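You operate a simulated robot arm through the tools that you are given. There is no shell and no other tool.

The job below is to be done with a simulated robot arm. You get a single attempt, and the scene is never put back.

## Task
The jam is cleared: release the emergency stop and restart the packer at 50 packs a minute.
Fine: set the speed dial before the start; one press of reset, then one of start; change no other control.

Only the result counts: the job must be done as asked and must still hold three seconds after the hand-in. Knocking over, shifting, dropping, spilling or breaking anything else fails it.

## Robot
A 7-joint arm with a two-finger gripper, fixed in place. Base frame: the origin is at the foot of the arm, x ahead of it, y to its left, z up. Units: mm, rad, N and s.
With the tool pointing down near the work surface it reaches from about 260 to 480 mm from the base axis. Its first joint turns from -2.897 to 2.897 rad. Payload 2.45 kg.
The tool frame sits at the grasp point between the pads (the TCP): z along the fingers, y along the line on which they close. The tips reach 27 mm beyond it. The gripper opens to 80 mm. The gripper's body begins 54 mm behind the TCP.
Orientation is that of the tool frame in the base frame, as a unit quaternion [x, y, z, w]. With the fingers straight down and closing along the base's y, the tool's x points along the base's -x, its y along +y and its z along -z.

## Interface
- The arm moves only by the tool send_rows. Its arguments are lists of equal length, an entry for each row: "translation": the shift along the base's x, y, z in mm, a list of three; "angular": the turn, a rotation vector about the base's x, y, z in rad, a list of three. In form: {"translation": [[dx, dy, dz], ...], "angular": [[rx, ry, rz], ...]}. A call has 1 to 20 rows; each row is the pose to reach, as a shift and turn from the pose commanded when the call began. "claw" is the finger opening in mm, from 0 to 80, set as the call begins (left out, the last holds). A row lasts 0.2 s, in which the tool goes at most 50 mm and 0.15 rad; a call with a longer step from one row to the next is refused whole, and so is a gripper value outside its range. A pose out of reach is approached as far as the arm can. The call stops where the force on the tool passes 40 N (or 10 N more than at its start, if that is more) or the arm is blocked; 0.2 s more then pass. Each finger travels about 153 mm/s and halts on what it meets, pressing with about 44 N; the grip force reading is that of the motor and also rises with nothing between the fingers. The clock runs only during rows and for 0.2 s after the last one: add rows that repeat a pose to give the fingers time. It gives the time, the measured TCP pose, the force on the tool (base axes), the opening and the grip force at its end, in the units of the frame above (readings bear some noise), with the torque about the TCP (base axes, N m) and any sound that the robot's microphone picked up.
- Cameras (640 x 400 px; columns grow to the right, rows downward): "scene" is fixed at [55.5, 659.9, 1795.7]; the picture's right is [-0.98, -0.20, 0.00], its down [-0.09, 0.44, -0.89] and it looks along [0.18, -0.88, -0.45] (base axes); focal length 361 px, centre (320, 200). "wrist" rides on the gripper at [63, 12, -79] in the tool frame; the picture's right is [-0.19, 0.98, 0.00], its down [-0.72, -0.14, -0.68] and it looks along [-0.67, -0.13, 0.73] (tool axes); focal length 226 px, centre (320, 200). There is no depth. A picture from a camera that has moved, and an enlarged one, comes with that camera's place and axes in the base frame and with its lens. The place of the scene camera against the robot may be out by one fixed shift of up to 18 mm in any direction.
- capture(camera): a new picture of that camera. No time passes.
- slide_trunk(by): slides the trunk up (or, below 0, down) by that many mm; the arm rides with it, the base frame stays. It gives what a move gives, with no picture.
- close_up(camera, box): a new picture of the part [left, top, right, bottom] of that camera's present view, enlarged. No time passes.
- hand_in(): hands the job in; it is judged then, once.

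Places have to be worked out from the pictures, the camera data and where the tool is seen. Open the gripper and draw the arm clear of the work before you hand the job in, unless the task says otherwise.

The tools are called after "Request:" as name(argument=value, ...) on one line, values as JSON. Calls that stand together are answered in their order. send_rows: Moves the arm, as the interface text tells. Its arguments: {"type":"object","properties":{"translation":{"type":"array"},"angular":{"type":"array"},"claw":{"type":"number"}},"required":["translation","angular"]} The other tools are called the same way: slide_trunk (by) slides the trunk up or down; capture (camera) takes a picture; close_up (camera, box) takes an enlarged picture of a part of a camera's view; hand_in () hands the job in.

At the start:

```text
clock: 0.0
tcp_pos: [258.0, -351.8, 1498.0]
ee_rot: [0.0, 1.0, -0.001, 0.001]
contact_force: [-0.4, -0.3, -0.4]
wrist_torque: [-0.01, -0.01, 0.02]
width: 80.2
grip_force: 0.1
trunk travel left (down, up): [-375.0, 165.0]
```

scene: 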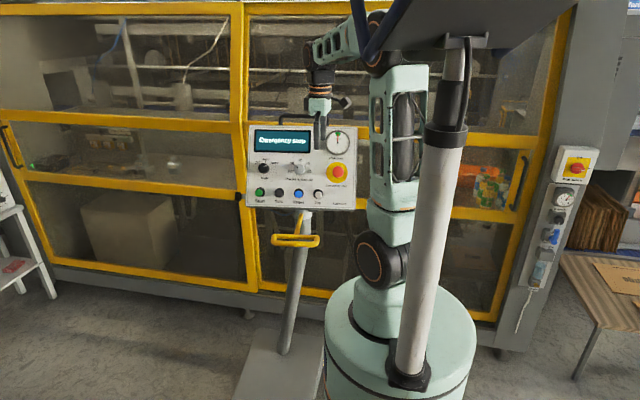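
wrist: 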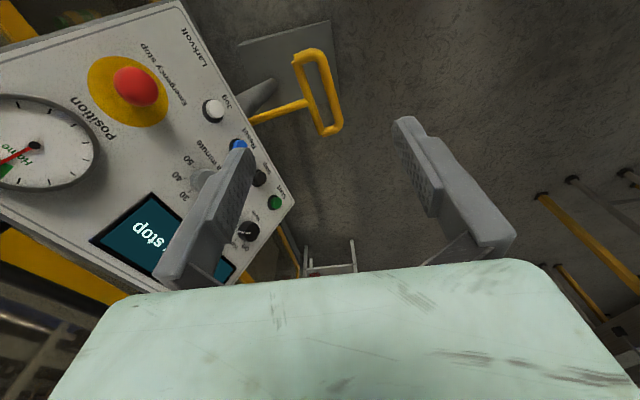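

The panel stands ahead of the arm with a display, gauge, emergency stop, dial and buttons. I'll take enlarged pictures to read the controls.

Request:
close_up(camera="scene", box=[240, 110, 368, 215])

Request:
close_up(camera="wrist", box=[0, 0, 320, 300])

Request:
close_up(camera="scene", box=[270, 155, 330, 210])

```text
3.81 times, centred on (304, 162) of scene
camera zoom: at [55.5, 659.9, 1795.7], right [-0.98, -0.2, 0.0], down [-0.09, 0.44, -0.89], along [0.18, -0.88, -0.45], focal length 1376 px, centre (381, 343)
```

zoom: 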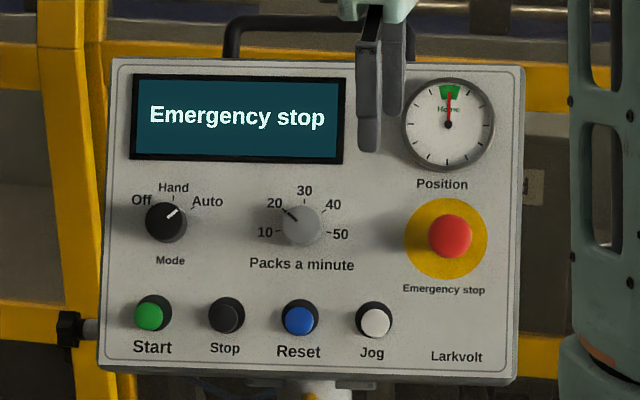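

```text
1.33 times, centred on (160, 150) of wrist
camera zoom: at [194.2, -340.2, 1575.4], right [0.19, 0.98, 0.0], down [0.72, -0.14, 0.68], along [0.67, -0.13, -0.73], focal length 301 px, centre (533, 267)
```

zoom: 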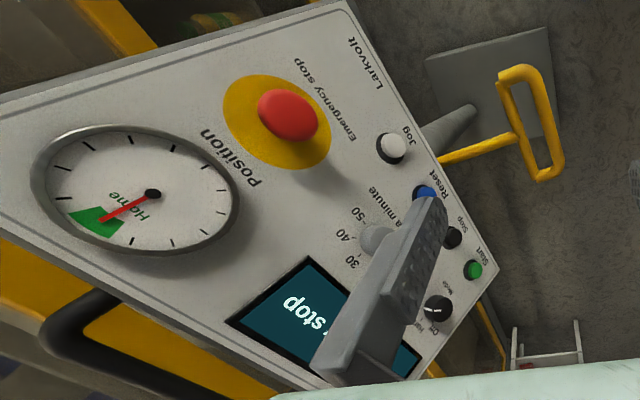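

```text
7.27 times, centred on (300, 182) of scene
camera zoom: at [55.5, 659.9, 1795.7], right [-0.98, -0.2, 0.0], down [-0.09, 0.44, -0.89], along [0.18, -0.88, -0.45], focal length 2628 px, centre (466, 327)
```

zoom: 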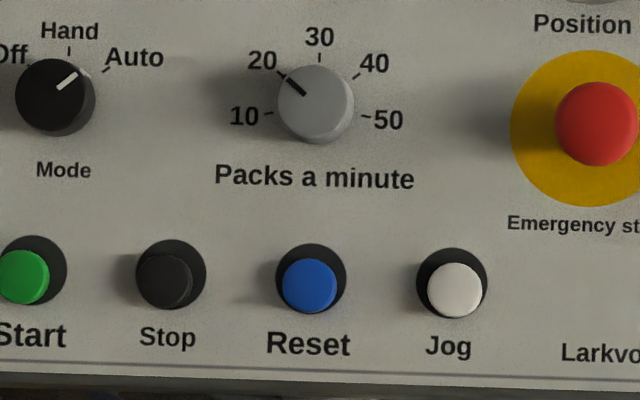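

The pictures put the panel about 550–600 mm to the robot's right, tilted back about 20°, with the start button near (535,-514,1194) and the e-stop near (238,-568,1287). I'll look closer at the e-stop, the mode switch, and the other red switch on the right for details.

Request:
close_up(camera="scene", box=[322, 150, 354, 190])

Request:
close_up(camera="scene", box=[510, 140, 610, 330])

Request:
close_up(camera="wrist", box=[70, 30, 190, 140])

Request:
close_up(camera="wrist", box=[170, 80, 310, 300])

```text
10.00 times, centred on (338, 170) of scene
camera zoom: at [55.5, 659.9, 1795.7], right [-0.98, -0.2, 0.0], down [-0.09, 0.44, -0.89], along [0.18, -0.88, -0.45], focal length 3613 px, centre (140, 500)
```

zoom: 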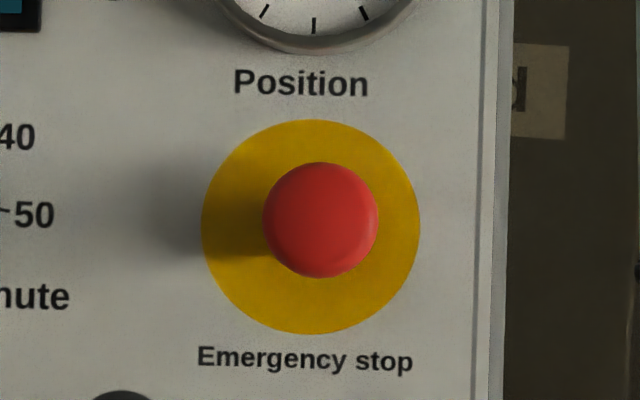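

```text
2.11 times, centred on (560, 235) of scene
camera zoom: at [55.5, 659.9, 1795.7], right [-0.98, -0.2, 0.0], down [-0.09, 0.44, -0.89], along [0.18, -0.88, -0.45], focal length 761 px, centre (-185, 126)
```

zoom: 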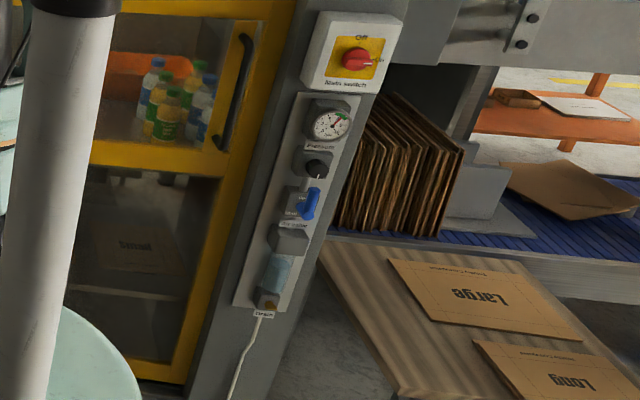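

```text
3.64 times, centred on (130, 85) of wrist
camera zoom: at [194.2, -340.2, 1575.4], right [0.19, 0.98, 0.0], down [0.72, -0.14, 0.68], along [0.67, -0.13, -0.73], focal length 822 px, centre (1011, 618)
```

zoom: 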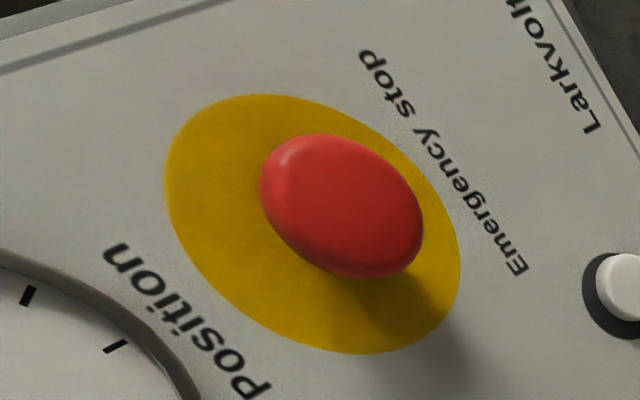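

```text
1.82 times, centred on (240, 190) of wrist
camera zoom: at [194.2, -340.2, 1575.4], right [0.19, 0.98, 0.0], down [0.72, -0.14, 0.68], along [0.67, -0.13, -0.73], focal length 411 px, centre (466, 218)
```

zoom: 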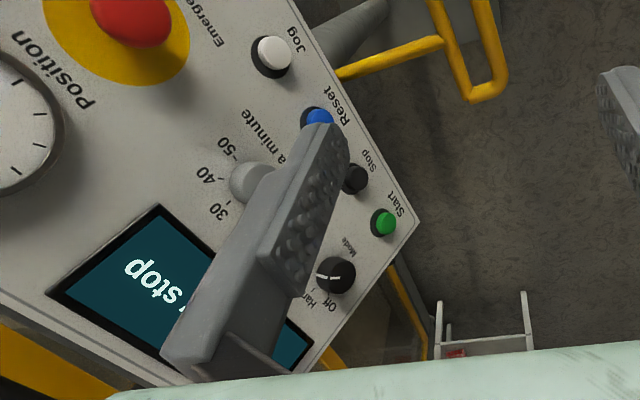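

The dial reads about 20, mode points to Auto, and the e-stop has no arrows, so it either twists or pulls. I'll turn the tool to face the panel at a safe stand-off (TCP about (330,-360,1380)) for a better look.

Request:
send_rows(translation=[[7.2, -0.8, -11.8], [14.4, -1.6, -23.6], [21.6, -2.4, -35.4], [28.8, -3.2, -47.2], [36, -4, -59], [43.2, -4.8, -70.8], [50.4, -5.6, -82.6], [57.6, -6.4, -94.4], [64.8, -7.2, -106.2], [72, -8, -118]], angular=[[-0.12161, -0.01159, 0.01658], [-0.24322, -0.02318, 0.03316], [-0.36483, -0.03477, 0.04974], [-0.48644, -0.04636, 0.06632], [-0.60805, -0.05795, 0.0829], [-0.72966, -0.06954, 0.09948], [-0.85127, -0.08113, 0.11606], [-0.97288, -0.09272, 0.13264], [-1.09449, -0.10431, 0.14922], [-1.2161, -0.1159, 0.1658]])

Request:
capture(camera="wrist")

Request:
capture(camera="scene")

```text
clock: 2.2
tcp_pos: [329.5, -361.2, 1378.2]
ee_rot: [-0.079, 0.816, -0.57, 0.055]
contact_force: [0.0, 0.5, 0.3]
wrist_torque: [0.01, 0.0, -0.02]
width: 80.2
grip_force: 0.0
trunk travel left (down, up): [-375.0, 165.0]
```

```text
taken
camera wrist: at [252.9, -295.8, 1392.5], right [0.13, 0.37, -0.92], down [0.59, 0.72, 0.37], along [0.8, -0.59, -0.13], focal length 226 px, centre (320, 200)
```

wrist: 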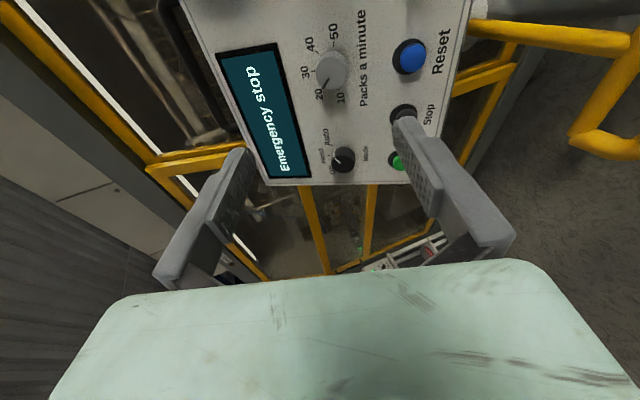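

```text
taken
```

scene: 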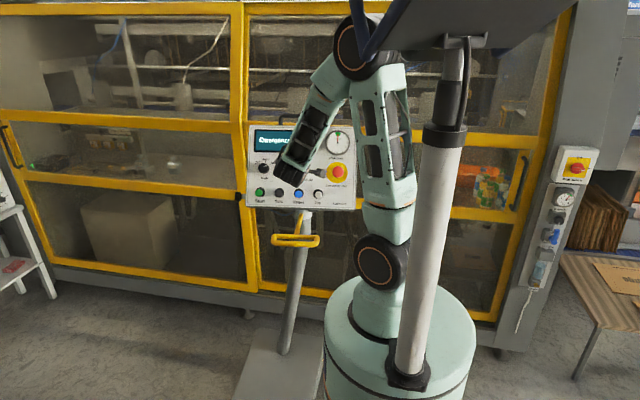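

The arm reached the stand-off pose and the wrist camera sees the panel well. I'll enlarge the wrist view to measure the controls from this pose.

Request:
close_up(camera="wrist", box=[200, 0, 480, 200])

Request:
close_up(camera="wrist", box=[290, 20, 450, 120])

```text
2.00 times, centred on (340, 100) of wrist
camera zoom: at [252.9, -295.8, 1392.5], right [0.13, 0.37, -0.92], down [0.59, 0.72, 0.37], along [0.8, -0.59, -0.13], focal length 452 px, centre (280, 400)
```

zoom: 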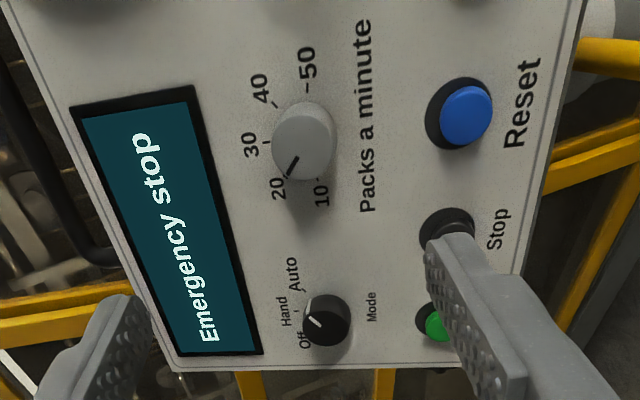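

```text
4.00 times, centred on (370, 70) of wrist
camera zoom: at [252.9, -295.8, 1392.5], right [0.13, 0.37, -0.92], down [0.59, 0.72, 0.37], along [0.8, -0.59, -0.13], focal length 904 px, centre (120, 720)
```

zoom: 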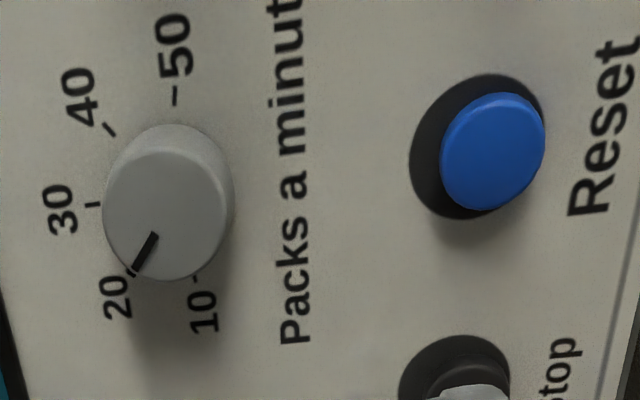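

The estimates put the dial near (389,-574,1284) and reset near (389,-549,1185), but the depth is poorly fixed. I'll move lower and slightly back to get a second wrist viewpoint with a good baseline.

Request:
send_rows(translation=[[0, 10, -35], [-5, 20, -70], [-10, 25, -105], [-10, 30, -135], [-10, 30, -135]], angular=[[0, 0, 0], [0, 0, 0], [0, 0, 0], [0, 0, 0], [0, 0, 0]])

Request:
capture(camera="wrist")

Request:
close_up(camera="wrist", box=[80, 0, 400, 200])

```text
clock: 3.4
tcp_pos: [325.9, -334.0, 1241.1]
ee_rot: [-0.077, 0.816, -0.571, 0.053]
contact_force: [0.3, -0.3, 0.1]
wrist_torque: [0.0, 0.03, 0.03]
width: 80.0
grip_force: 0.0
out of reach, approached as far as the arm can: row 3, 4, 5
trunk travel left (down, up): [-375.0, 165.0]
```

```text
taken
camera wrist: at [248.9, -269.4, 1255.8], right [0.13, 0.37, -0.92], down [0.59, 0.71, 0.37], along [0.79, -0.59, -0.13], focal length 226 px, centre (320, 200)
```

wrist: 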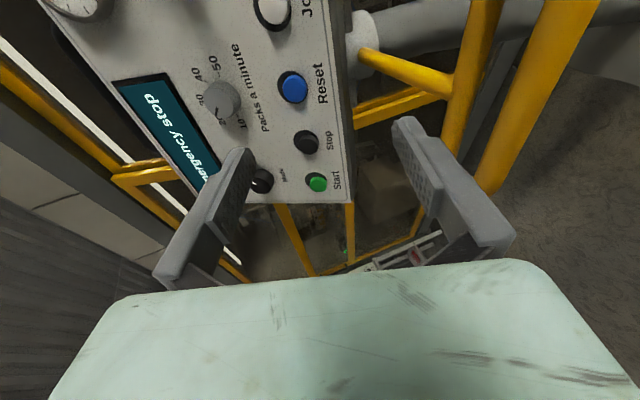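

```text
2.00 times, centred on (240, 100) of wrist
camera zoom: at [248.9, -269.4, 1255.8], right [0.13, 0.37, -0.92], down [0.59, 0.71, 0.37], along [0.79, -0.59, -0.13], focal length 452 px, centre (480, 400)
```

zoom: 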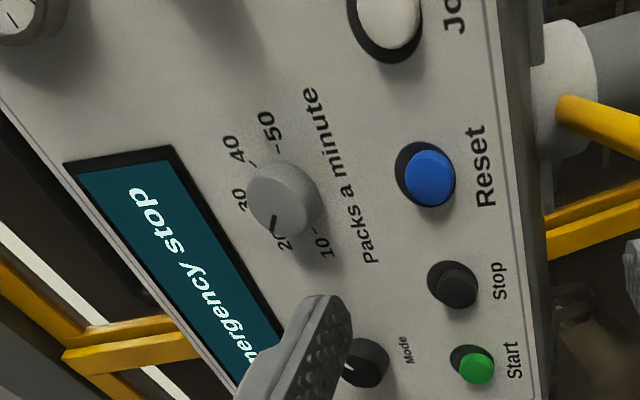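

The wrist pairs agree: reset cap ≈ (375,-526,1202), dial ≈ (382,-561,1291), start ≈ (527,-509,1200), with a panel tilt of about 25–29° and yaw of about 0.095. This height was out of reach, so I'll raise the arm first and then lower the trunk.

Request:
send_rows(translation=[[-10, 0, 40], [-20, 0, 80], [-30, 0, 120], [-40, 0, 160], [-40, 0, 160]], angular=[[0, 0, 0], [0, 0, 0], [0, 0, 0], [0, 0, 0], [0, 0, 0]])

```text
clock: 4.6
tcp_pos: [291.9, -340.0, 1404.5]
ee_rot: [-0.078, 0.817, -0.569, 0.054]
contact_force: [-0.5, 0.6, 0.8]
wrist_torque: [-0.01, -0.02, 0.02]
width: 80.0
grip_force: 0.1
out of reach, approached as far as the arm can: row 1, 2, 3, 4, 5
trunk travel left (down, up): [-375.0, 165.0]
```

It is still slightly out of reach because the pose is too close to the base. The arm is high and clear of the panel, so I'll lower the trunk 150 mm.

Request:
slide_trunk(by=-150)

Request:
capture(camera="wrist")

Request:
capture(camera="scene")

```text
clock: 6.3
tcp_pos: [292.0, -339.5, 1254.8]
ee_rot: [-0.076, 0.817, -0.569, 0.054]
contact_force: [0.2, 0.2, 0.2]
wrist_torque: [0.01, -0.02, 0.0]
width: 80.0
grip_force: 0.0
trunk travel left (down, up): [-225.0, 315.0]
```

```text
taken
camera wrist: at [214.6, -273.5, 1269.9], right [0.13, 0.37, -0.92], down [0.6, 0.71, 0.37], along [0.79, -0.59, -0.13], focal length 226 px, centre (320, 200)
```

wrist: 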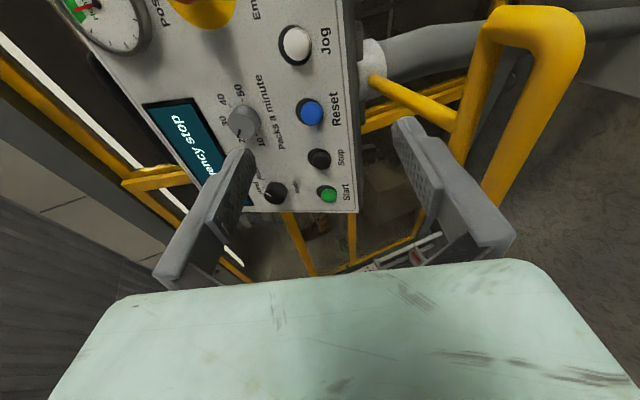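

```text
taken
```

scene: 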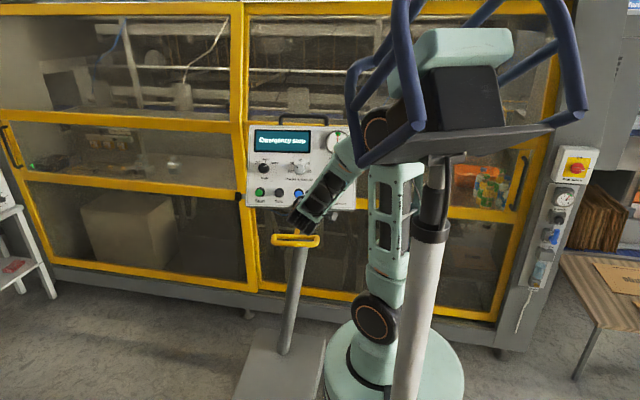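

The trunk slide worked, and the arm is now at a comfortable height. I'll take enlarged wrist views here to measure the e-stop, jog and the panel plane.

Request:
close_up(camera="wrist", box=[60, 0, 380, 200])

Request:
close_up(camera="wrist", box=[340, 0, 640, 200])

```text
2.00 times, centred on (220, 100) of wrist
camera zoom: at [214.6, -273.5, 1269.9], right [0.13, 0.37, -0.92], down [0.6, 0.71, 0.37], along [0.79, -0.59, -0.13], focal length 452 px, centre (520, 400)
```

zoom: 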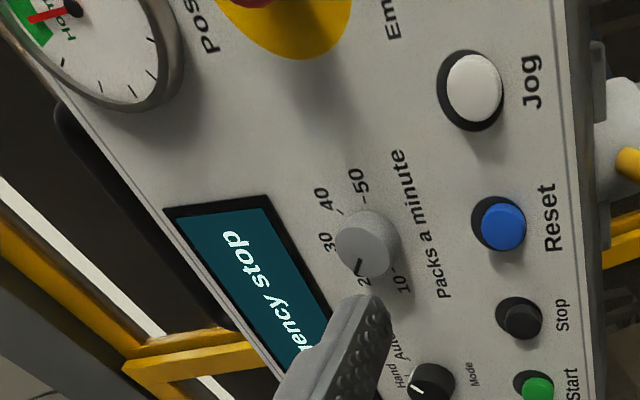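

```text
2.00 times, centred on (490, 100) of wrist
camera zoom: at [214.6, -273.5, 1269.9], right [0.13, 0.37, -0.92], down [0.6, 0.71, 0.37], along [0.79, -0.59, -0.13], focal length 452 px, centre (-20, 400)
```

zoom: 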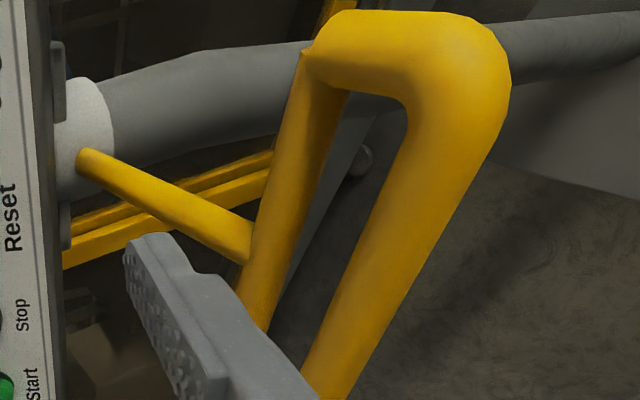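

The panel tilt works out at about 29°, with e-stop base ≈ (239,-590,1282), dial base ≈ (383,-576,1282), and the yellow bracket near z 1109. I'll square the tool to the panel and go to a stand-off about 100 mm in front of the e-stop.

Request:
send_rows(translation=[[-5, -20, 30], [-15, -50, 55], [-25, -80, 70], [-35, -110, 81], [-45, -140, 81], [-50, -164, 81], [-50, -164, 81]], angular=[[0.03, 0.004, -0.018], [0.06, 0.008, -0.036], [0.09, 0.013, -0.054], [0.12, 0.017, -0.072], [0.15, 0.021, -0.089], [0.1563, 0.0222, -0.0927], [0.1563, 0.0222, -0.0927]])

Request:
capture(camera="wrist")

Request:
capture(camera="scene")

```text
clock: 8.0
tcp_pos: [242.3, -502.4, 1337.3]
ee_rot: [-0.042, 0.861, -0.506, 0.024]
contact_force: [-0.3, 0.3, -0.4]
wrist_torque: [0.01, -0.04, -0.02]
width: 80.1
grip_force: 0.0
trunk travel left (down, up): [-225.0, 315.0]
```

```text
taken
camera wrist: at [171.5, -433.9, 1362.9], right [0.15, 0.5, -0.86], down [0.66, 0.59, 0.46], along [0.73, -0.64, -0.24], focal length 226 px, centre (320, 200)
```

wrist: 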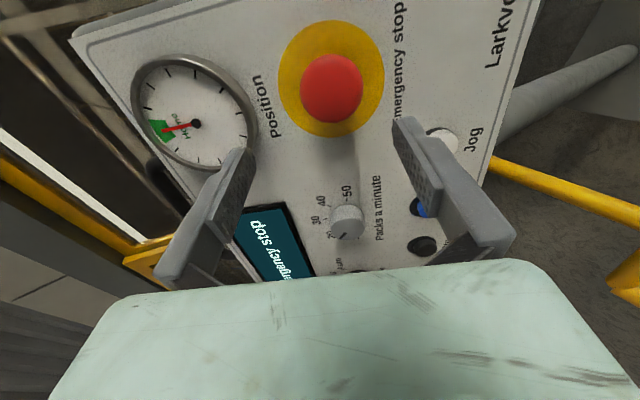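

```text
taken
```

scene: 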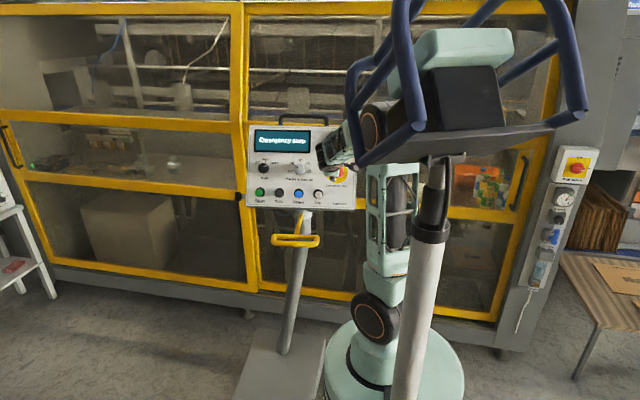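

The tool now faces the panel and the e-stop is centred in the wrist view. I'll enlarge it to refine the e-stop axis before gripping.

Request:
close_up(camera="wrist", box=[250, 0, 410, 150])

Request:
close_up(camera="wrist", box=[220, 150, 480, 300])

```text
2.67 times, centred on (330, 75) of wrist
camera zoom: at [171.5, -433.9, 1362.9], right [0.15, 0.5, -0.86], down [0.66, 0.59, 0.46], along [0.73, -0.64, -0.24], focal length 603 px, centre (293, 533)
```

zoom: 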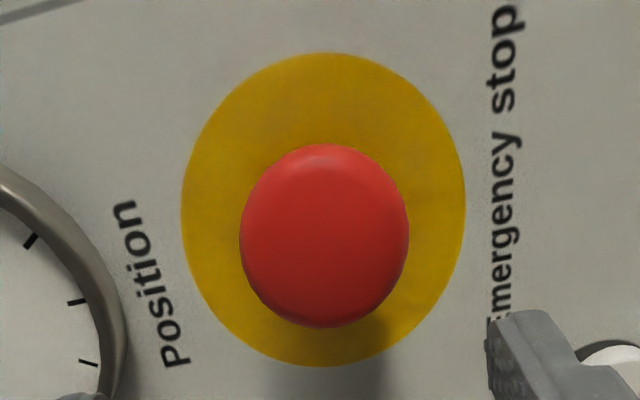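

```text
2.46 times, centred on (350, 225) of wrist
camera zoom: at [171.5, -433.9, 1362.9], right [0.15, 0.5, -0.86], down [0.66, 0.59, 0.46], along [0.73, -0.64, -0.24], focal length 556 px, centre (246, 138)
```

zoom: 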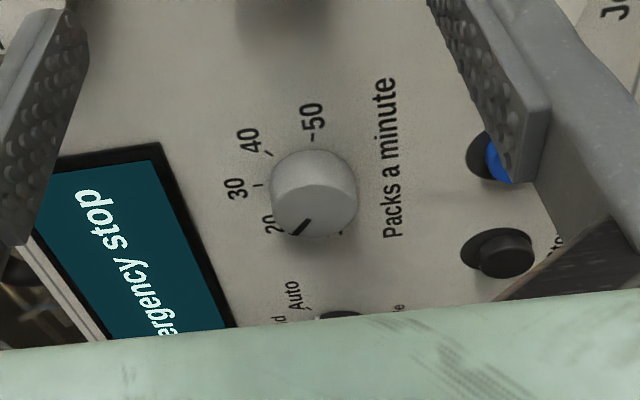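

The e-stop cap centre triangulates to ≈ (236,-574,1284), standing about 34 mm off the plate, with a diameter of about 43 mm. Before gripping, I'll test how far the wrist can roll clockwise about the tool axis at this stand-off.

Request:
send_rows(translation=[[0, 0, 0], [0, 0, 0], [0, 0, 0], [0, 0, 0], [0, 0, 0], [0, 0, 0], [0, 0, 0], [0, 0, 0], [0, 0, 0], [0, 0, 0], [0, 0, 0]], angular=[[0.01173, -0.1217, -0.06807], [0.02346, -0.2434, -0.13614], [0.0352, -0.3651, -0.2042], [0.04693, -0.4868, -0.27227], [0.05866, -0.6085, -0.34034], [0.07039, -0.7302, -0.40841], [0.08212, -0.8519, -0.47648], [0.09386, -0.9736, -0.54454], [0.10559, -1.0953, -0.61261], [0.11732, -1.217, -0.68068], [0.11732, -1.217, -0.68068]])

Request:
capture(camera="wrist")

```text
clock: 10.3
tcp_pos: [241.4, -503.5, 1336.1]
ee_rot: [0.524, 0.685, -0.371, 0.345]
contact_force: [0.2, 0.3, 0.0]
wrist_torque: [0.04, 0.01, -0.01]
width: 79.9
grip_force: 0.0
trunk travel left (down, up): [-225.0, 315.0]
```

```text
taken
camera wrist: at [233.7, -402.7, 1316.9], right [1.0, 0.09, 0.02], down [-0.04, 0.24, 0.97], along [0.08, -0.97, 0.24], focal length 226 px, centre (320, 200)
```

wrist: 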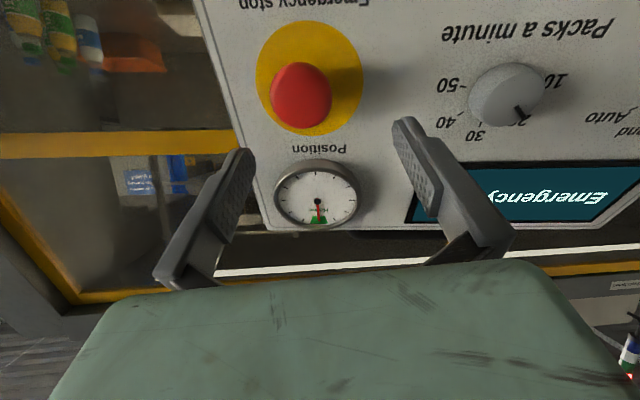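

Clockwise roll of 1.4 rad is free, and this view from in front gives another measurement. I'll enlarge it to refine the e-stop and dial centres.

Request:
close_up(camera="wrist", box=[240, 10, 380, 150])

Request:
close_up(camera="wrist", box=[420, 20, 640, 170])

```text
2.86 times, centred on (310, 80) of wrist
camera zoom: at [233.7, -402.7, 1316.9], right [1.0, 0.09, 0.02], down [-0.04, 0.24, 0.97], along [0.08, -0.97, 0.24], focal length 646 px, centre (349, 543)
```

zoom: 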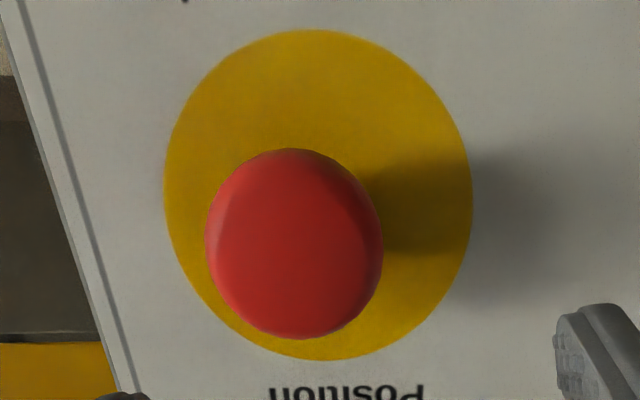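

```text
2.67 times, centred on (530, 95) of wrist
camera zoom: at [233.7, -402.7, 1316.9], right [1.0, 0.09, 0.02], down [-0.04, 0.24, 0.97], along [0.08, -0.97, 0.24], focal length 603 px, centre (-240, 480)
```

zoom: 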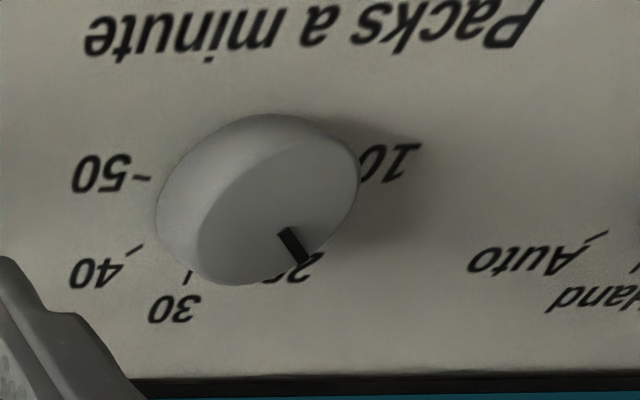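

The cap centre is confirmed at ≈ (235.4,-573,1284) from another pair of views. I'll zoom on the text lines to pin the panel's yaw.

Request:
close_up(camera="wrist", box=[430, 10, 630, 60])

Request:
close_up(camera="wrist", box=[240, 130, 640, 250])

```text
3.20 times, centred on (530, 35) of wrist
camera zoom: at [233.7, -402.7, 1316.9], right [1.0, 0.09, 0.02], down [-0.04, 0.24, 0.97], along [0.08, -0.97, 0.24], focal length 723 px, centre (-352, 728)
```

zoom: 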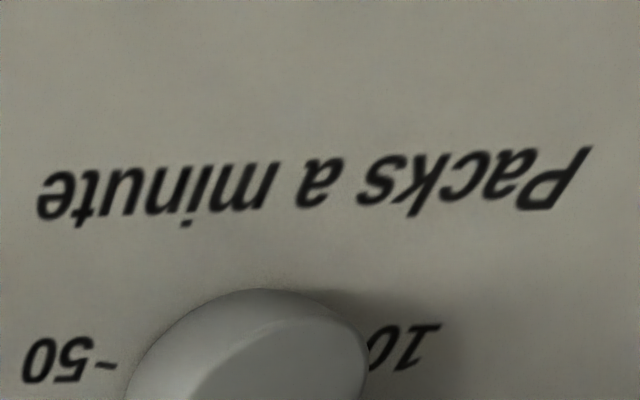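

```text
1.60 times, centred on (440, 190) of wrist
camera zoom: at [233.7, -402.7, 1316.9], right [1.0, 0.09, 0.02], down [-0.04, 0.24, 0.97], along [0.08, -0.97, 0.24], focal length 362 px, centre (128, 216)
```

zoom: 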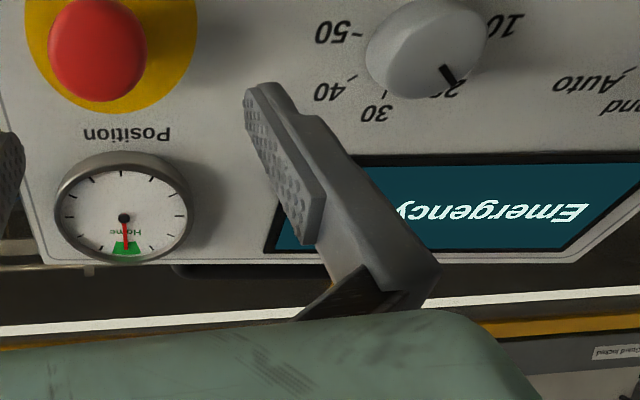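

The text lines give panel yaw 0.122 and tilt 29°, so n ≈ (-0.107,0.869,0.485). After correcting for perspective, the e-stop cap is at (235.4,-569.5,1286), about 21 mm above its disc. Now I'll check the opposite roll range, which the dial turn will need.

Request:
send_rows(translation=[[0, 0, 0], [0, 0, 0], [0, 0, 0], [0, 0, 0], [0, 0, 0], [0, 0, 0], [0, 0, 0], [0, 0, 0], [0, 0, 0], [0, 0, 0], [0, 0, 0], [0, 0, 0], [0, 0, 0], [0, 0, 0], [0, 0, 0], [0, 0, 0], [0, 0, 0], [0, 0, 0]], angular=[[-0.0121, 0.12564, 0.07043], [-0.0242, 0.25128, 0.14087], [-0.0363, 0.37692, 0.2113], [-0.0484, 0.50256, 0.28173], [-0.0605, 0.6282, 0.35217], [-0.0726, 0.75383, 0.4226], [-0.0847, 0.87947, 0.49303], [-0.0968, 1.00511, 0.56347], [-0.1089, 1.13075, 0.6339], [-0.121, 1.25639, 0.70433], [-0.1331, 1.38203, 0.77477], [-0.1452, 1.50767, 0.8452], [-0.1573, 1.6333, 0.91563], [-0.1694, 1.75894, 0.98607], [-0.1815, 1.88458, 1.0565], [-0.1936, 2.01022, 1.12693], [-0.2057, 2.13586, 1.19737], [-0.2178, 2.2615, 1.2678]])

Request:
capture(camera="wrist")

```text
clock: 14.2
tcp_pos: [240.5, -502.2, 1335.8]
ee_rot: [-0.521, 0.687, -0.429, -0.268]
contact_force: [0.0, -0.5, 0.4]
wrist_torque: [-0.02, -0.01, -0.01]
width: 80.1
grip_force: 0.1
trunk travel left (down, up): [-225.0, 315.0]
```

```text
taken
camera wrist: at [203.2, -463.9, 1421.4], right [-0.87, 0.18, -0.46], down [0.3, 0.93, -0.21], along [0.39, -0.32, -0.86], focal length 226 px, centre (320, 200)
```

wrist: 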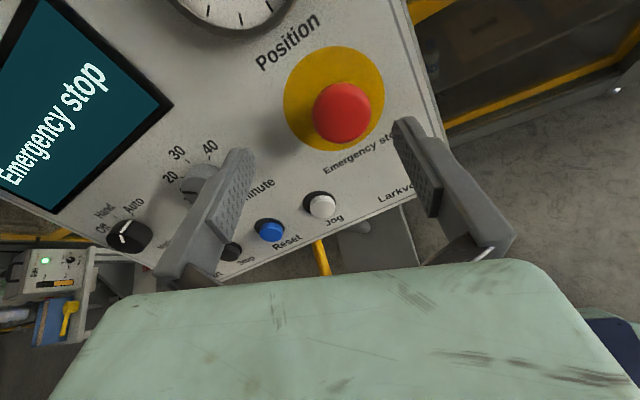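

The roll range covers at least -1.2 to +1.4 rad, enough for the whole dial turn. I'll move to a pre-grasp on the e-stop axis with a small squaring correction and check the alignment.

Request:
send_rows(translation=[[-6, -10, -12], [-11.7, -20.9, -24.6], [-11.7, -20.9, -24.6]], angular=[[-0.001, -0.006, 0.01], [-0.0016, -0.0113, 0.0199], [-0.0016, -0.0113, 0.0199]])

Request:
capture(camera="wrist")

```text
clock: 14.9
tcp_pos: [229.8, -523.5, 1312.2]
ee_rot: [-0.525, 0.683, -0.436, -0.259]
contact_force: [-0.6, -0.1, 0.0]
wrist_torque: [0.02, 0.01, 0.02]
width: 80.0
grip_force: 0.1
trunk travel left (down, up): [-225.0, 315.0]
```

```text
taken
camera wrist: at [189.8, -484.9, 1396.3], right [-0.86, 0.16, -0.47], down [0.29, 0.94, -0.21], along [0.41, -0.31, -0.86], focal length 226 px, centre (320, 200)
```

wrist: 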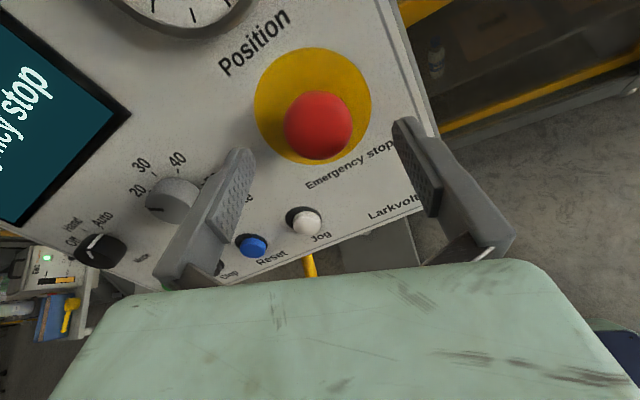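

The cap sits on the tool axis within about 2 mm. I'll advance 40 mm along the normal with the gripper open, leaving the tips roughly 7 mm above the plate.

Request:
send_rows(translation=[[1.1, -8.7, -4.9], [2.1, -17.4, -9.7], [3.2, -26, -14.6], [4.26, -34.7, -19.4], [4.26, -34.7, -19.4]], angular=[[0, 0, 0], [0, 0, 0], [0, 0, 0], [0, 0, 0], [0, 0, 0]])

Request:
capture(camera="wrist")

```text
clock: 16.1
tcp_pos: [233.9, -557.1, 1293.0]
ee_rot: [-0.525, 0.684, -0.437, -0.259]
contact_force: [0.6, 4.4, 7.8]
wrist_torque: [-0.23, -0.4, 0.29]
width: 78.5
grip_force: 0.1
trunk travel left (down, up): [-225.0, 315.0]
```

```text
taken
camera wrist: at [194.7, -519.0, 1377.7], right [-0.86, 0.16, -0.48], down [0.29, 0.94, -0.21], along [0.41, -0.32, -0.85], focal length 226 px, centre (320, 200)
```

wrist: 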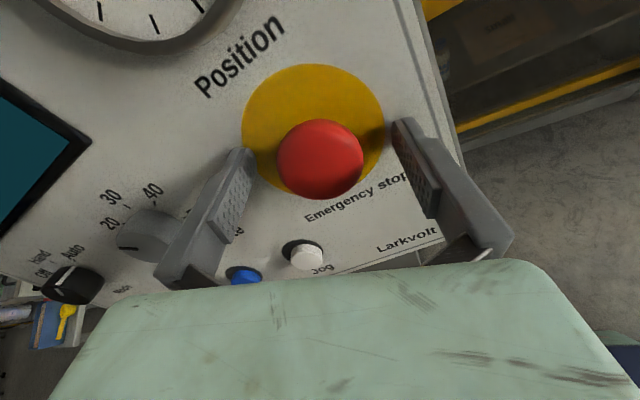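

A light 9 N contact shows on the finger nearest the dial, so that fingertip is touching the plate. I'll back off 4 mm along the normal and re-read.

Request:
send_rows(translation=[[-0.43, 3.5, 1.9], [-0.43, 3.5, 1.9]], angular=[[0, 0, 0], [0, 0, 0]])

Request:
close_up(camera="wrist", box=[200, 50, 460, 250])

Request:
close_up(camera="scene", box=[240, 110, 368, 215])

```text
clock: 16.8
tcp_pos: [235.3, -554.5, 1292.7]
ee_rot: [-0.526, 0.683, -0.436, -0.258]
contact_force: [0.3, -0.6, 0.2]
wrist_torque: [0.02, 0.0, -0.02]
width: 79.9
grip_force: 0.0
trunk travel left (down, up): [-225.0, 315.0]
```

```text
2.00 times, centred on (330, 150) of wrist
camera zoom: at [194.1, -516.7, 1378.3], right [-0.86, 0.16, -0.47], down [0.29, 0.94, -0.21], along [0.41, -0.31, -0.86], focal length 452 px, centre (300, 300)
```

zoom: 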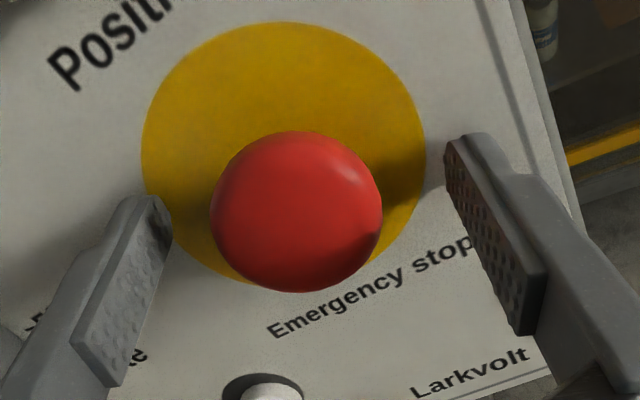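

```text
3.81 times, centred on (304, 162) of scene
camera zoom: at [55.5, 659.9, 1795.7], right [-0.98, -0.2, 0.0], down [-0.09, 0.44, -0.89], along [0.18, -0.88, -0.45], focal length 1376 px, centre (381, 343)
```

zoom: 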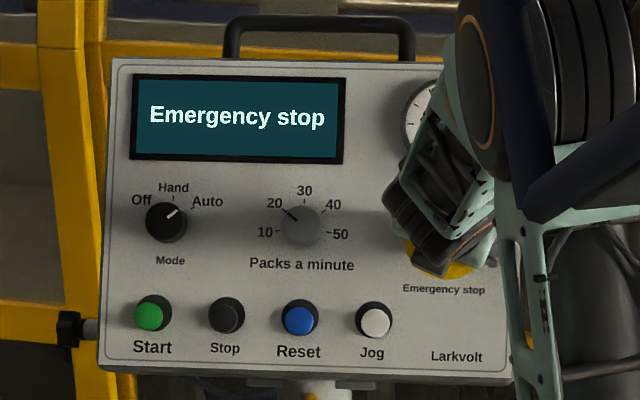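

Clear again, and the tips are now about 4 mm above the plate. I'll centre on the cap by about 2 mm, then close the gripper on it.

Request:
send_rows(translation=[[0.3, -1.2, 2.1], [0.3, -1.2, 2.1]], angular=[[0, 0, 0], [0, 0, 0]])

Request:
send_rows(translation=[[0, 0, 0], [0, 0, 0], [0, 0, 0]], angular=[[0, 0, 0], [0, 0, 0], [0, 0, 0]], claw=36)

Request:
capture(camera="wrist")

```text
clock: 17.4
tcp_pos: [233.7, -557.0, 1296.1]
ee_rot: [-0.526, 0.683, -0.436, -0.259]
contact_force: [0.0, -0.4, 1.0]
wrist_torque: [0.0, -0.01, -0.02]
width: 79.9
grip_force: 0.1
trunk travel left (down, up): [-225.0, 315.0]
```

```text
clock: 18.1
tcp_pos: [234.6, -556.7, 1294.5]
ee_rot: [-0.526, 0.682, -0.437, -0.259]
contact_force: [-1.6, -1.7, -1.4]
wrist_torque: [-0.09, 0.09, 0.13]
width: 42.9
grip_force: 44.4
trunk travel left (down, up): [-225.0, 315.0]
```

```text
taken
camera wrist: at [193.9, -517.9, 1380.7], right [-0.87, 0.16, -0.47], down [0.29, 0.94, -0.21], along [0.41, -0.31, -0.86], focal length 226 px, centre (320, 200)
```

wrist: 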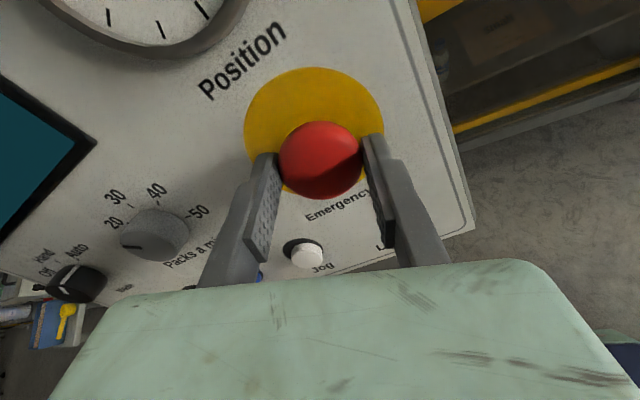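

The cap is gripped at 42.9 mm with 44 N. I'll twist clockwise about 0.6 rad and listen for the release.

Request:
send_rows(translation=[[0, 0, 0], [0, 0, 0], [0, 0, 0], [0, 0, 0], [0, 0, 0], [0, 0, 0]], angular=[[0.0105, -0.0868, -0.0485], [0.021, -0.1736, -0.097], [0.0315, -0.2604, -0.1455], [0.042, -0.3472, -0.194], [0.0525, -0.434, -0.2425], [0.063, -0.5208, -0.291]])

Request:
close_up(camera="scene", box=[240, 110, 368, 215])

Request:
capture(camera="wrist")

```text
clock: 19.6
tcp_pos: [233.6, -555.7, 1294.7]
ee_rot: [-0.298, 0.809, -0.493, -0.119]
contact_force: [-5.4, 0.2, -5.0]
wrist_torque: [0.03, 0.62, 0.07]
width: 42.7
grip_force: 45.1
trunk travel left (down, up): [-225.0, 315.0]
```

```text
3.81 times, centred on (304, 162) of scene
camera zoom: at [55.5, 659.9, 1795.7], right [-0.98, -0.2, 0.0], down [-0.09, 0.44, -0.89], along [0.18, -0.88, -0.45], focal length 1376 px, centre (381, 343)
```

zoom: 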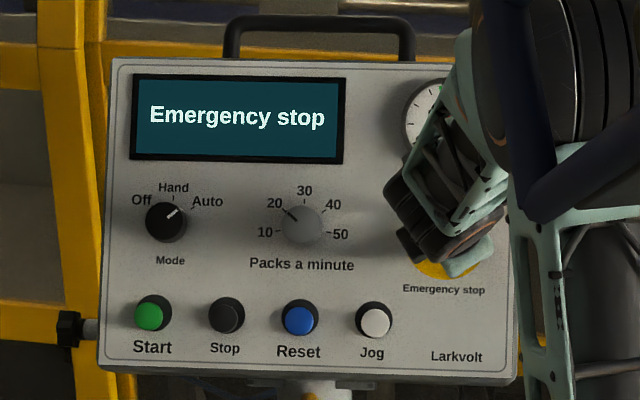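

```text
taken
camera wrist: at [167.5, -506.2, 1354.8], right [-0.43, 0.4, -0.81], down [0.58, 0.81, 0.09], along [0.69, -0.43, -0.58], focal length 226 px, centre (320, 200)
```

wrist: 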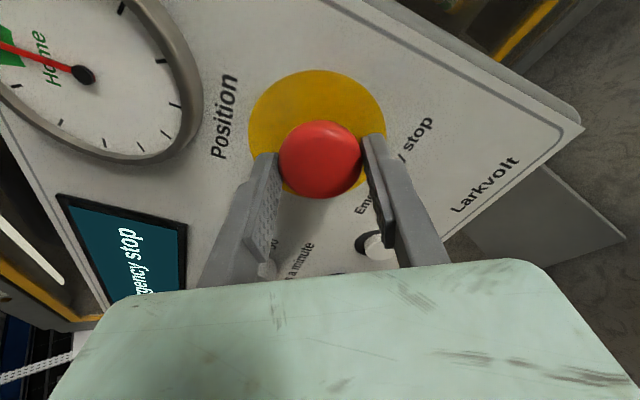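

The cap resists with about 0.57 N·m and the display is unchanged. I'll twist a further 0.5 rad to see if it releases.

Request:
send_rows(translation=[[0, 0, 0], [0, 0, 0], [0, 0, 0], [0, 0, 0], [0, 0, 0]], angular=[[0.0105, -0.0868, -0.0485], [0.021, -0.1736, -0.097], [0.0315, -0.2604, -0.1455], [0.042, -0.3472, -0.194], [0.0525, -0.434, -0.2425]])

Request:
close_up(camera="scene", box=[240, 110, 368, 215])

```text
clock: 20.8
tcp_pos: [234.5, -555.6, 1295.4]
ee_rot: [-0.09, 0.857, -0.507, 0.008]
contact_force: [-3.3, 2.1, -6.6]
wrist_torque: [0.41, 0.27, 0.11]
width: 42.5
grip_force: 44.9
trunk travel left (down, up): [-225.0, 315.0]
```

```text
3.81 times, centred on (304, 162) of scene
camera zoom: at [55.5, 659.9, 1795.7], right [-0.98, -0.2, 0.0], down [-0.09, 0.44, -0.89], along [0.18, -0.88, -0.45], focal length 1376 px, centre (381, 343)
```

zoom: 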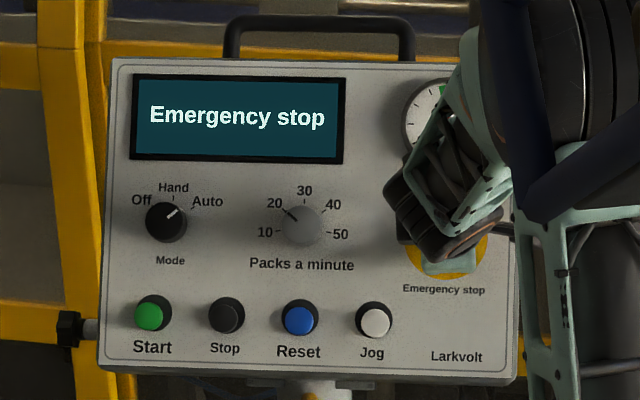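

Twisting slips or turns without release, so this may be a pull-to-release head. I'll pull outward along the normal in small steps while holding the grip.

Request:
send_rows(translation=[[-0.3, 2.6, 1.46], [-0.64, 5.2, 2.9], [-0.96, 7.8, 4.4], [-1.28, 10.4, 5.8], [-1.28, 10.4, 5.8]], angular=[[0, 0, 0], [0, 0, 0], [0, 0, 0], [0, 0, 0], [0, 0, 0]])

Request:
close_up(camera="scene", box=[240, 110, 368, 215])

Request:
capture(camera="wrist")

```text
clock: 21.9
tcp_pos: [233.8, -548.1, 1299.6]
ee_rot: [-0.092, 0.858, -0.506, 0.007]
contact_force: [4.2, -12.3, -14.0]
wrist_torque: [0.4, -0.46, -0.16]
width: 42.6
grip_force: 45.1
trunk travel left (down, up): [-225.0, 315.0]
```

```text
3.81 times, centred on (304, 162) of scene
camera zoom: at [55.5, 659.9, 1795.7], right [-0.98, -0.2, 0.0], down [-0.09, 0.44, -0.89], along [0.18, -0.88, -0.45], focal length 1376 px, centre (381, 343)
```

zoom: 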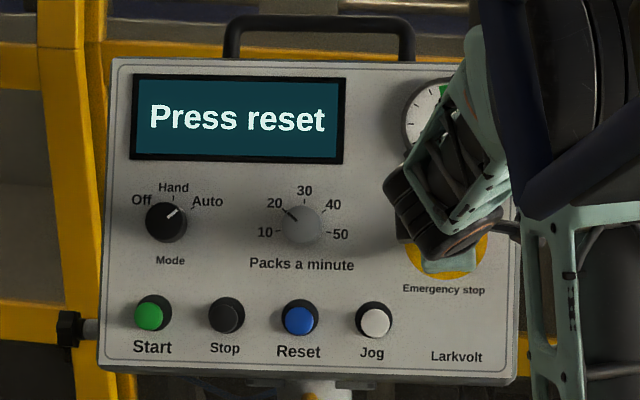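

```text
taken
camera wrist: at [160.6, -484.1, 1331.5], right [0.04, 0.49, -0.87], down [0.66, 0.64, 0.4], along [0.75, -0.59, -0.3], focal length 226 px, centre (320, 200)
```

wrist: 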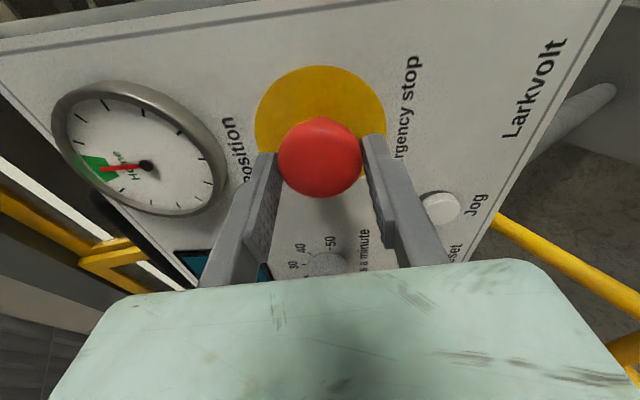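

The display now reads "Press reset": the e-stop has released on the pull. I'll open the gripper and retreat straight out along the normal.

Request:
send_rows(translation=[[0, 0, 0], [0, 0, 0], [0, 0, 0]], angular=[[0, 0, 0], [0, 0, 0], [0, 0, 0]], claw=80)

Request:
send_rows(translation=[[-2.1, 17.4, 9.7], [-4.3, 34.8, 19.4], [-6.4, 52.1, 29.1], [-8.5, 69.5, 38.8], [-8.5, 69.5, 38.8]], angular=[[0, 0, 0], [0, 0, 0], [0, 0, 0], [0, 0, 0], [0, 0, 0]])

Request:
capture(camera="wrist")

Request:
close_up(camera="scene", box=[240, 110, 368, 215])

```text
clock: 22.8
tcp_pos: [233.0, -546.2, 1301.1]
ee_rot: [-0.092, 0.857, -0.507, 0.008]
contact_force: [0.5, 0.1, 0.1]
wrist_torque: [0.01, 0.03, -0.03]
width: 79.9
grip_force: 0.1
trunk travel left (down, up): [-225.0, 315.0]
```

```text
clock: 23.9
tcp_pos: [224.5, -475.2, 1342.9]
ee_rot: [-0.091, 0.857, -0.506, 0.007]
contact_force: [0.6, 0.3, 0.0]
wrist_torque: [0.01, 0.03, 0.03]
width: 80.0
grip_force: 0.1
trunk travel left (down, up): [-225.0, 315.0]
```

```text
taken
camera wrist: at [151.5, -410.9, 1373.4], right [0.04, 0.49, -0.87], down [0.66, 0.64, 0.4], along [0.75, -0.59, -0.29], focal length 226 px, centre (320, 200)
```

wrist: 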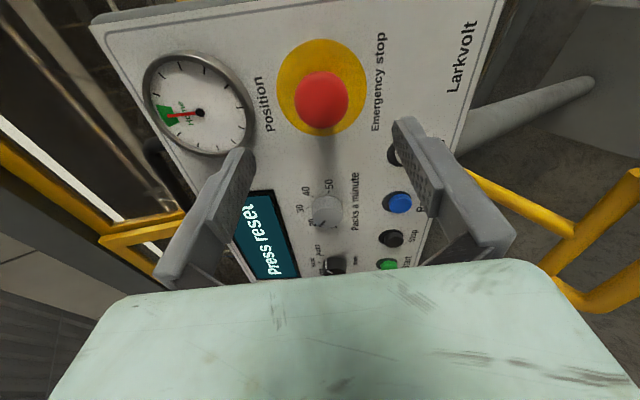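

```text
3.81 times, centred on (304, 162) of scene
camera zoom: at [55.5, 659.9, 1795.7], right [-0.98, -0.2, 0.0], down [-0.09, 0.44, -0.89], along [0.18, -0.88, -0.45], focal length 1376 px, centre (381, 343)
```

zoom: 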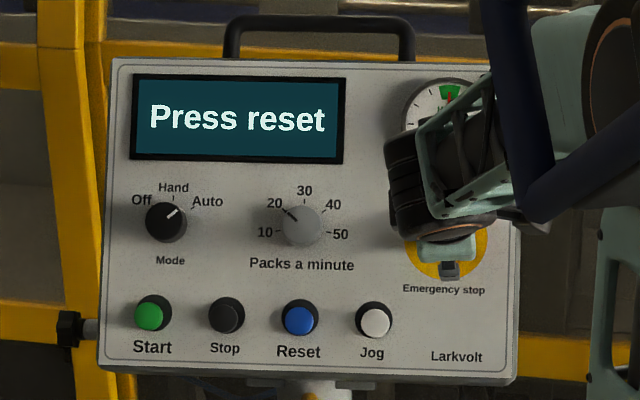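

The e-stop stays released. Next is the dial: I'll move to a stand-off about 80 mm off its face and roll to about -1.2 rad, so there is room for the 2.57 rad clockwise turn from 20 to 50.

Request:
send_rows(translation=[[18.6, -1.8, -1.5], [37.3, -3.5, -3], [56, -5.3, -4.5], [74.6, -7, -6], [93.2, -8.8, -7.5], [111.9, -10.5, -9], [130.5, -12.3, -10.5], [149.2, -14, -12], [149.2, -14, -12]], angular=[[-0.0143, 0.1191, 0.0668], [-0.0286, 0.2381, 0.1335], [-0.0429, 0.3572, 0.2003], [-0.0573, 0.4763, 0.267], [-0.0716, 0.5954, 0.3338], [-0.0859, 0.7145, 0.4005], [-0.1002, 0.8335, 0.4673], [-0.1145, 0.9526, 0.534], [-0.1145, 0.9526, 0.534]])

Request:
capture(camera="wrist")

Request:
capture(camera="scene")

```text
clock: 25.9
tcp_pos: [372.8, -489.9, 1329.5]
ee_rot: [-0.526, 0.683, -0.436, -0.258]
contact_force: [0.9, 0.4, -0.7]
wrist_torque: [0.03, 0.0, -0.04]
width: 80.0
grip_force: 0.1
trunk travel left (down, up): [-225.0, 315.0]
```

```text
taken
camera wrist: at [333.2, -452.3, 1414.2], right [-0.86, 0.16, -0.48], down [0.29, 0.94, -0.2], along [0.41, -0.31, -0.86], focal length 226 px, centre (320, 200)
```

wrist: 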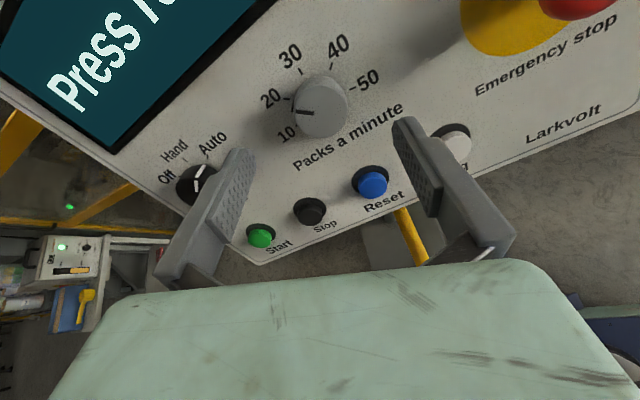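

```text
taken
```

scene: 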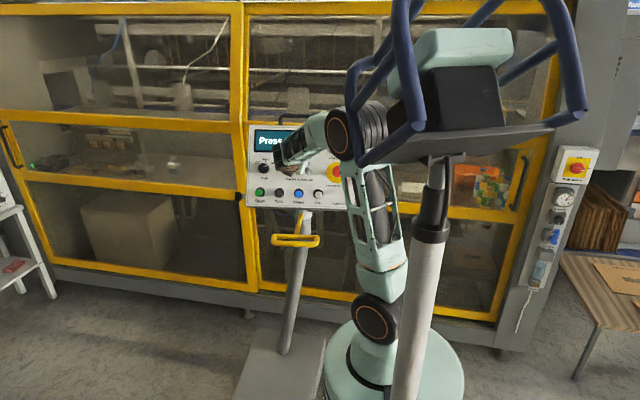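

The dial lies almost on the tool axis (expected pixel (320.6,113)). I'll enlarge it to measure the offset.

Request:
close_up(camera="wrist", box=[250, 30, 410, 180])

```text
2.67 times, centred on (330, 105) of wrist
camera zoom: at [333.2, -452.3, 1414.2], right [-0.86, 0.16, -0.48], down [0.29, 0.94, -0.2], along [0.41, -0.31, -0.86], focal length 603 px, centre (293, 453)
```

zoom: 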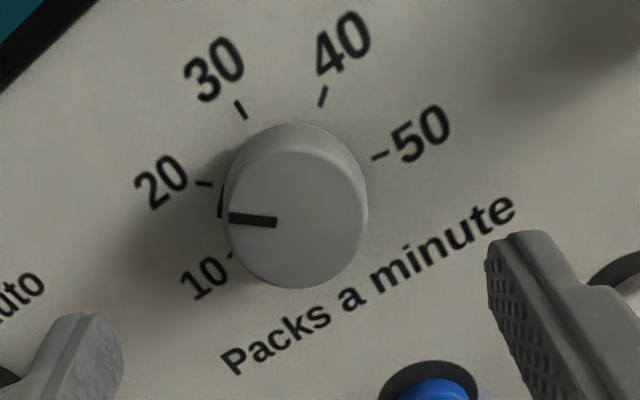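

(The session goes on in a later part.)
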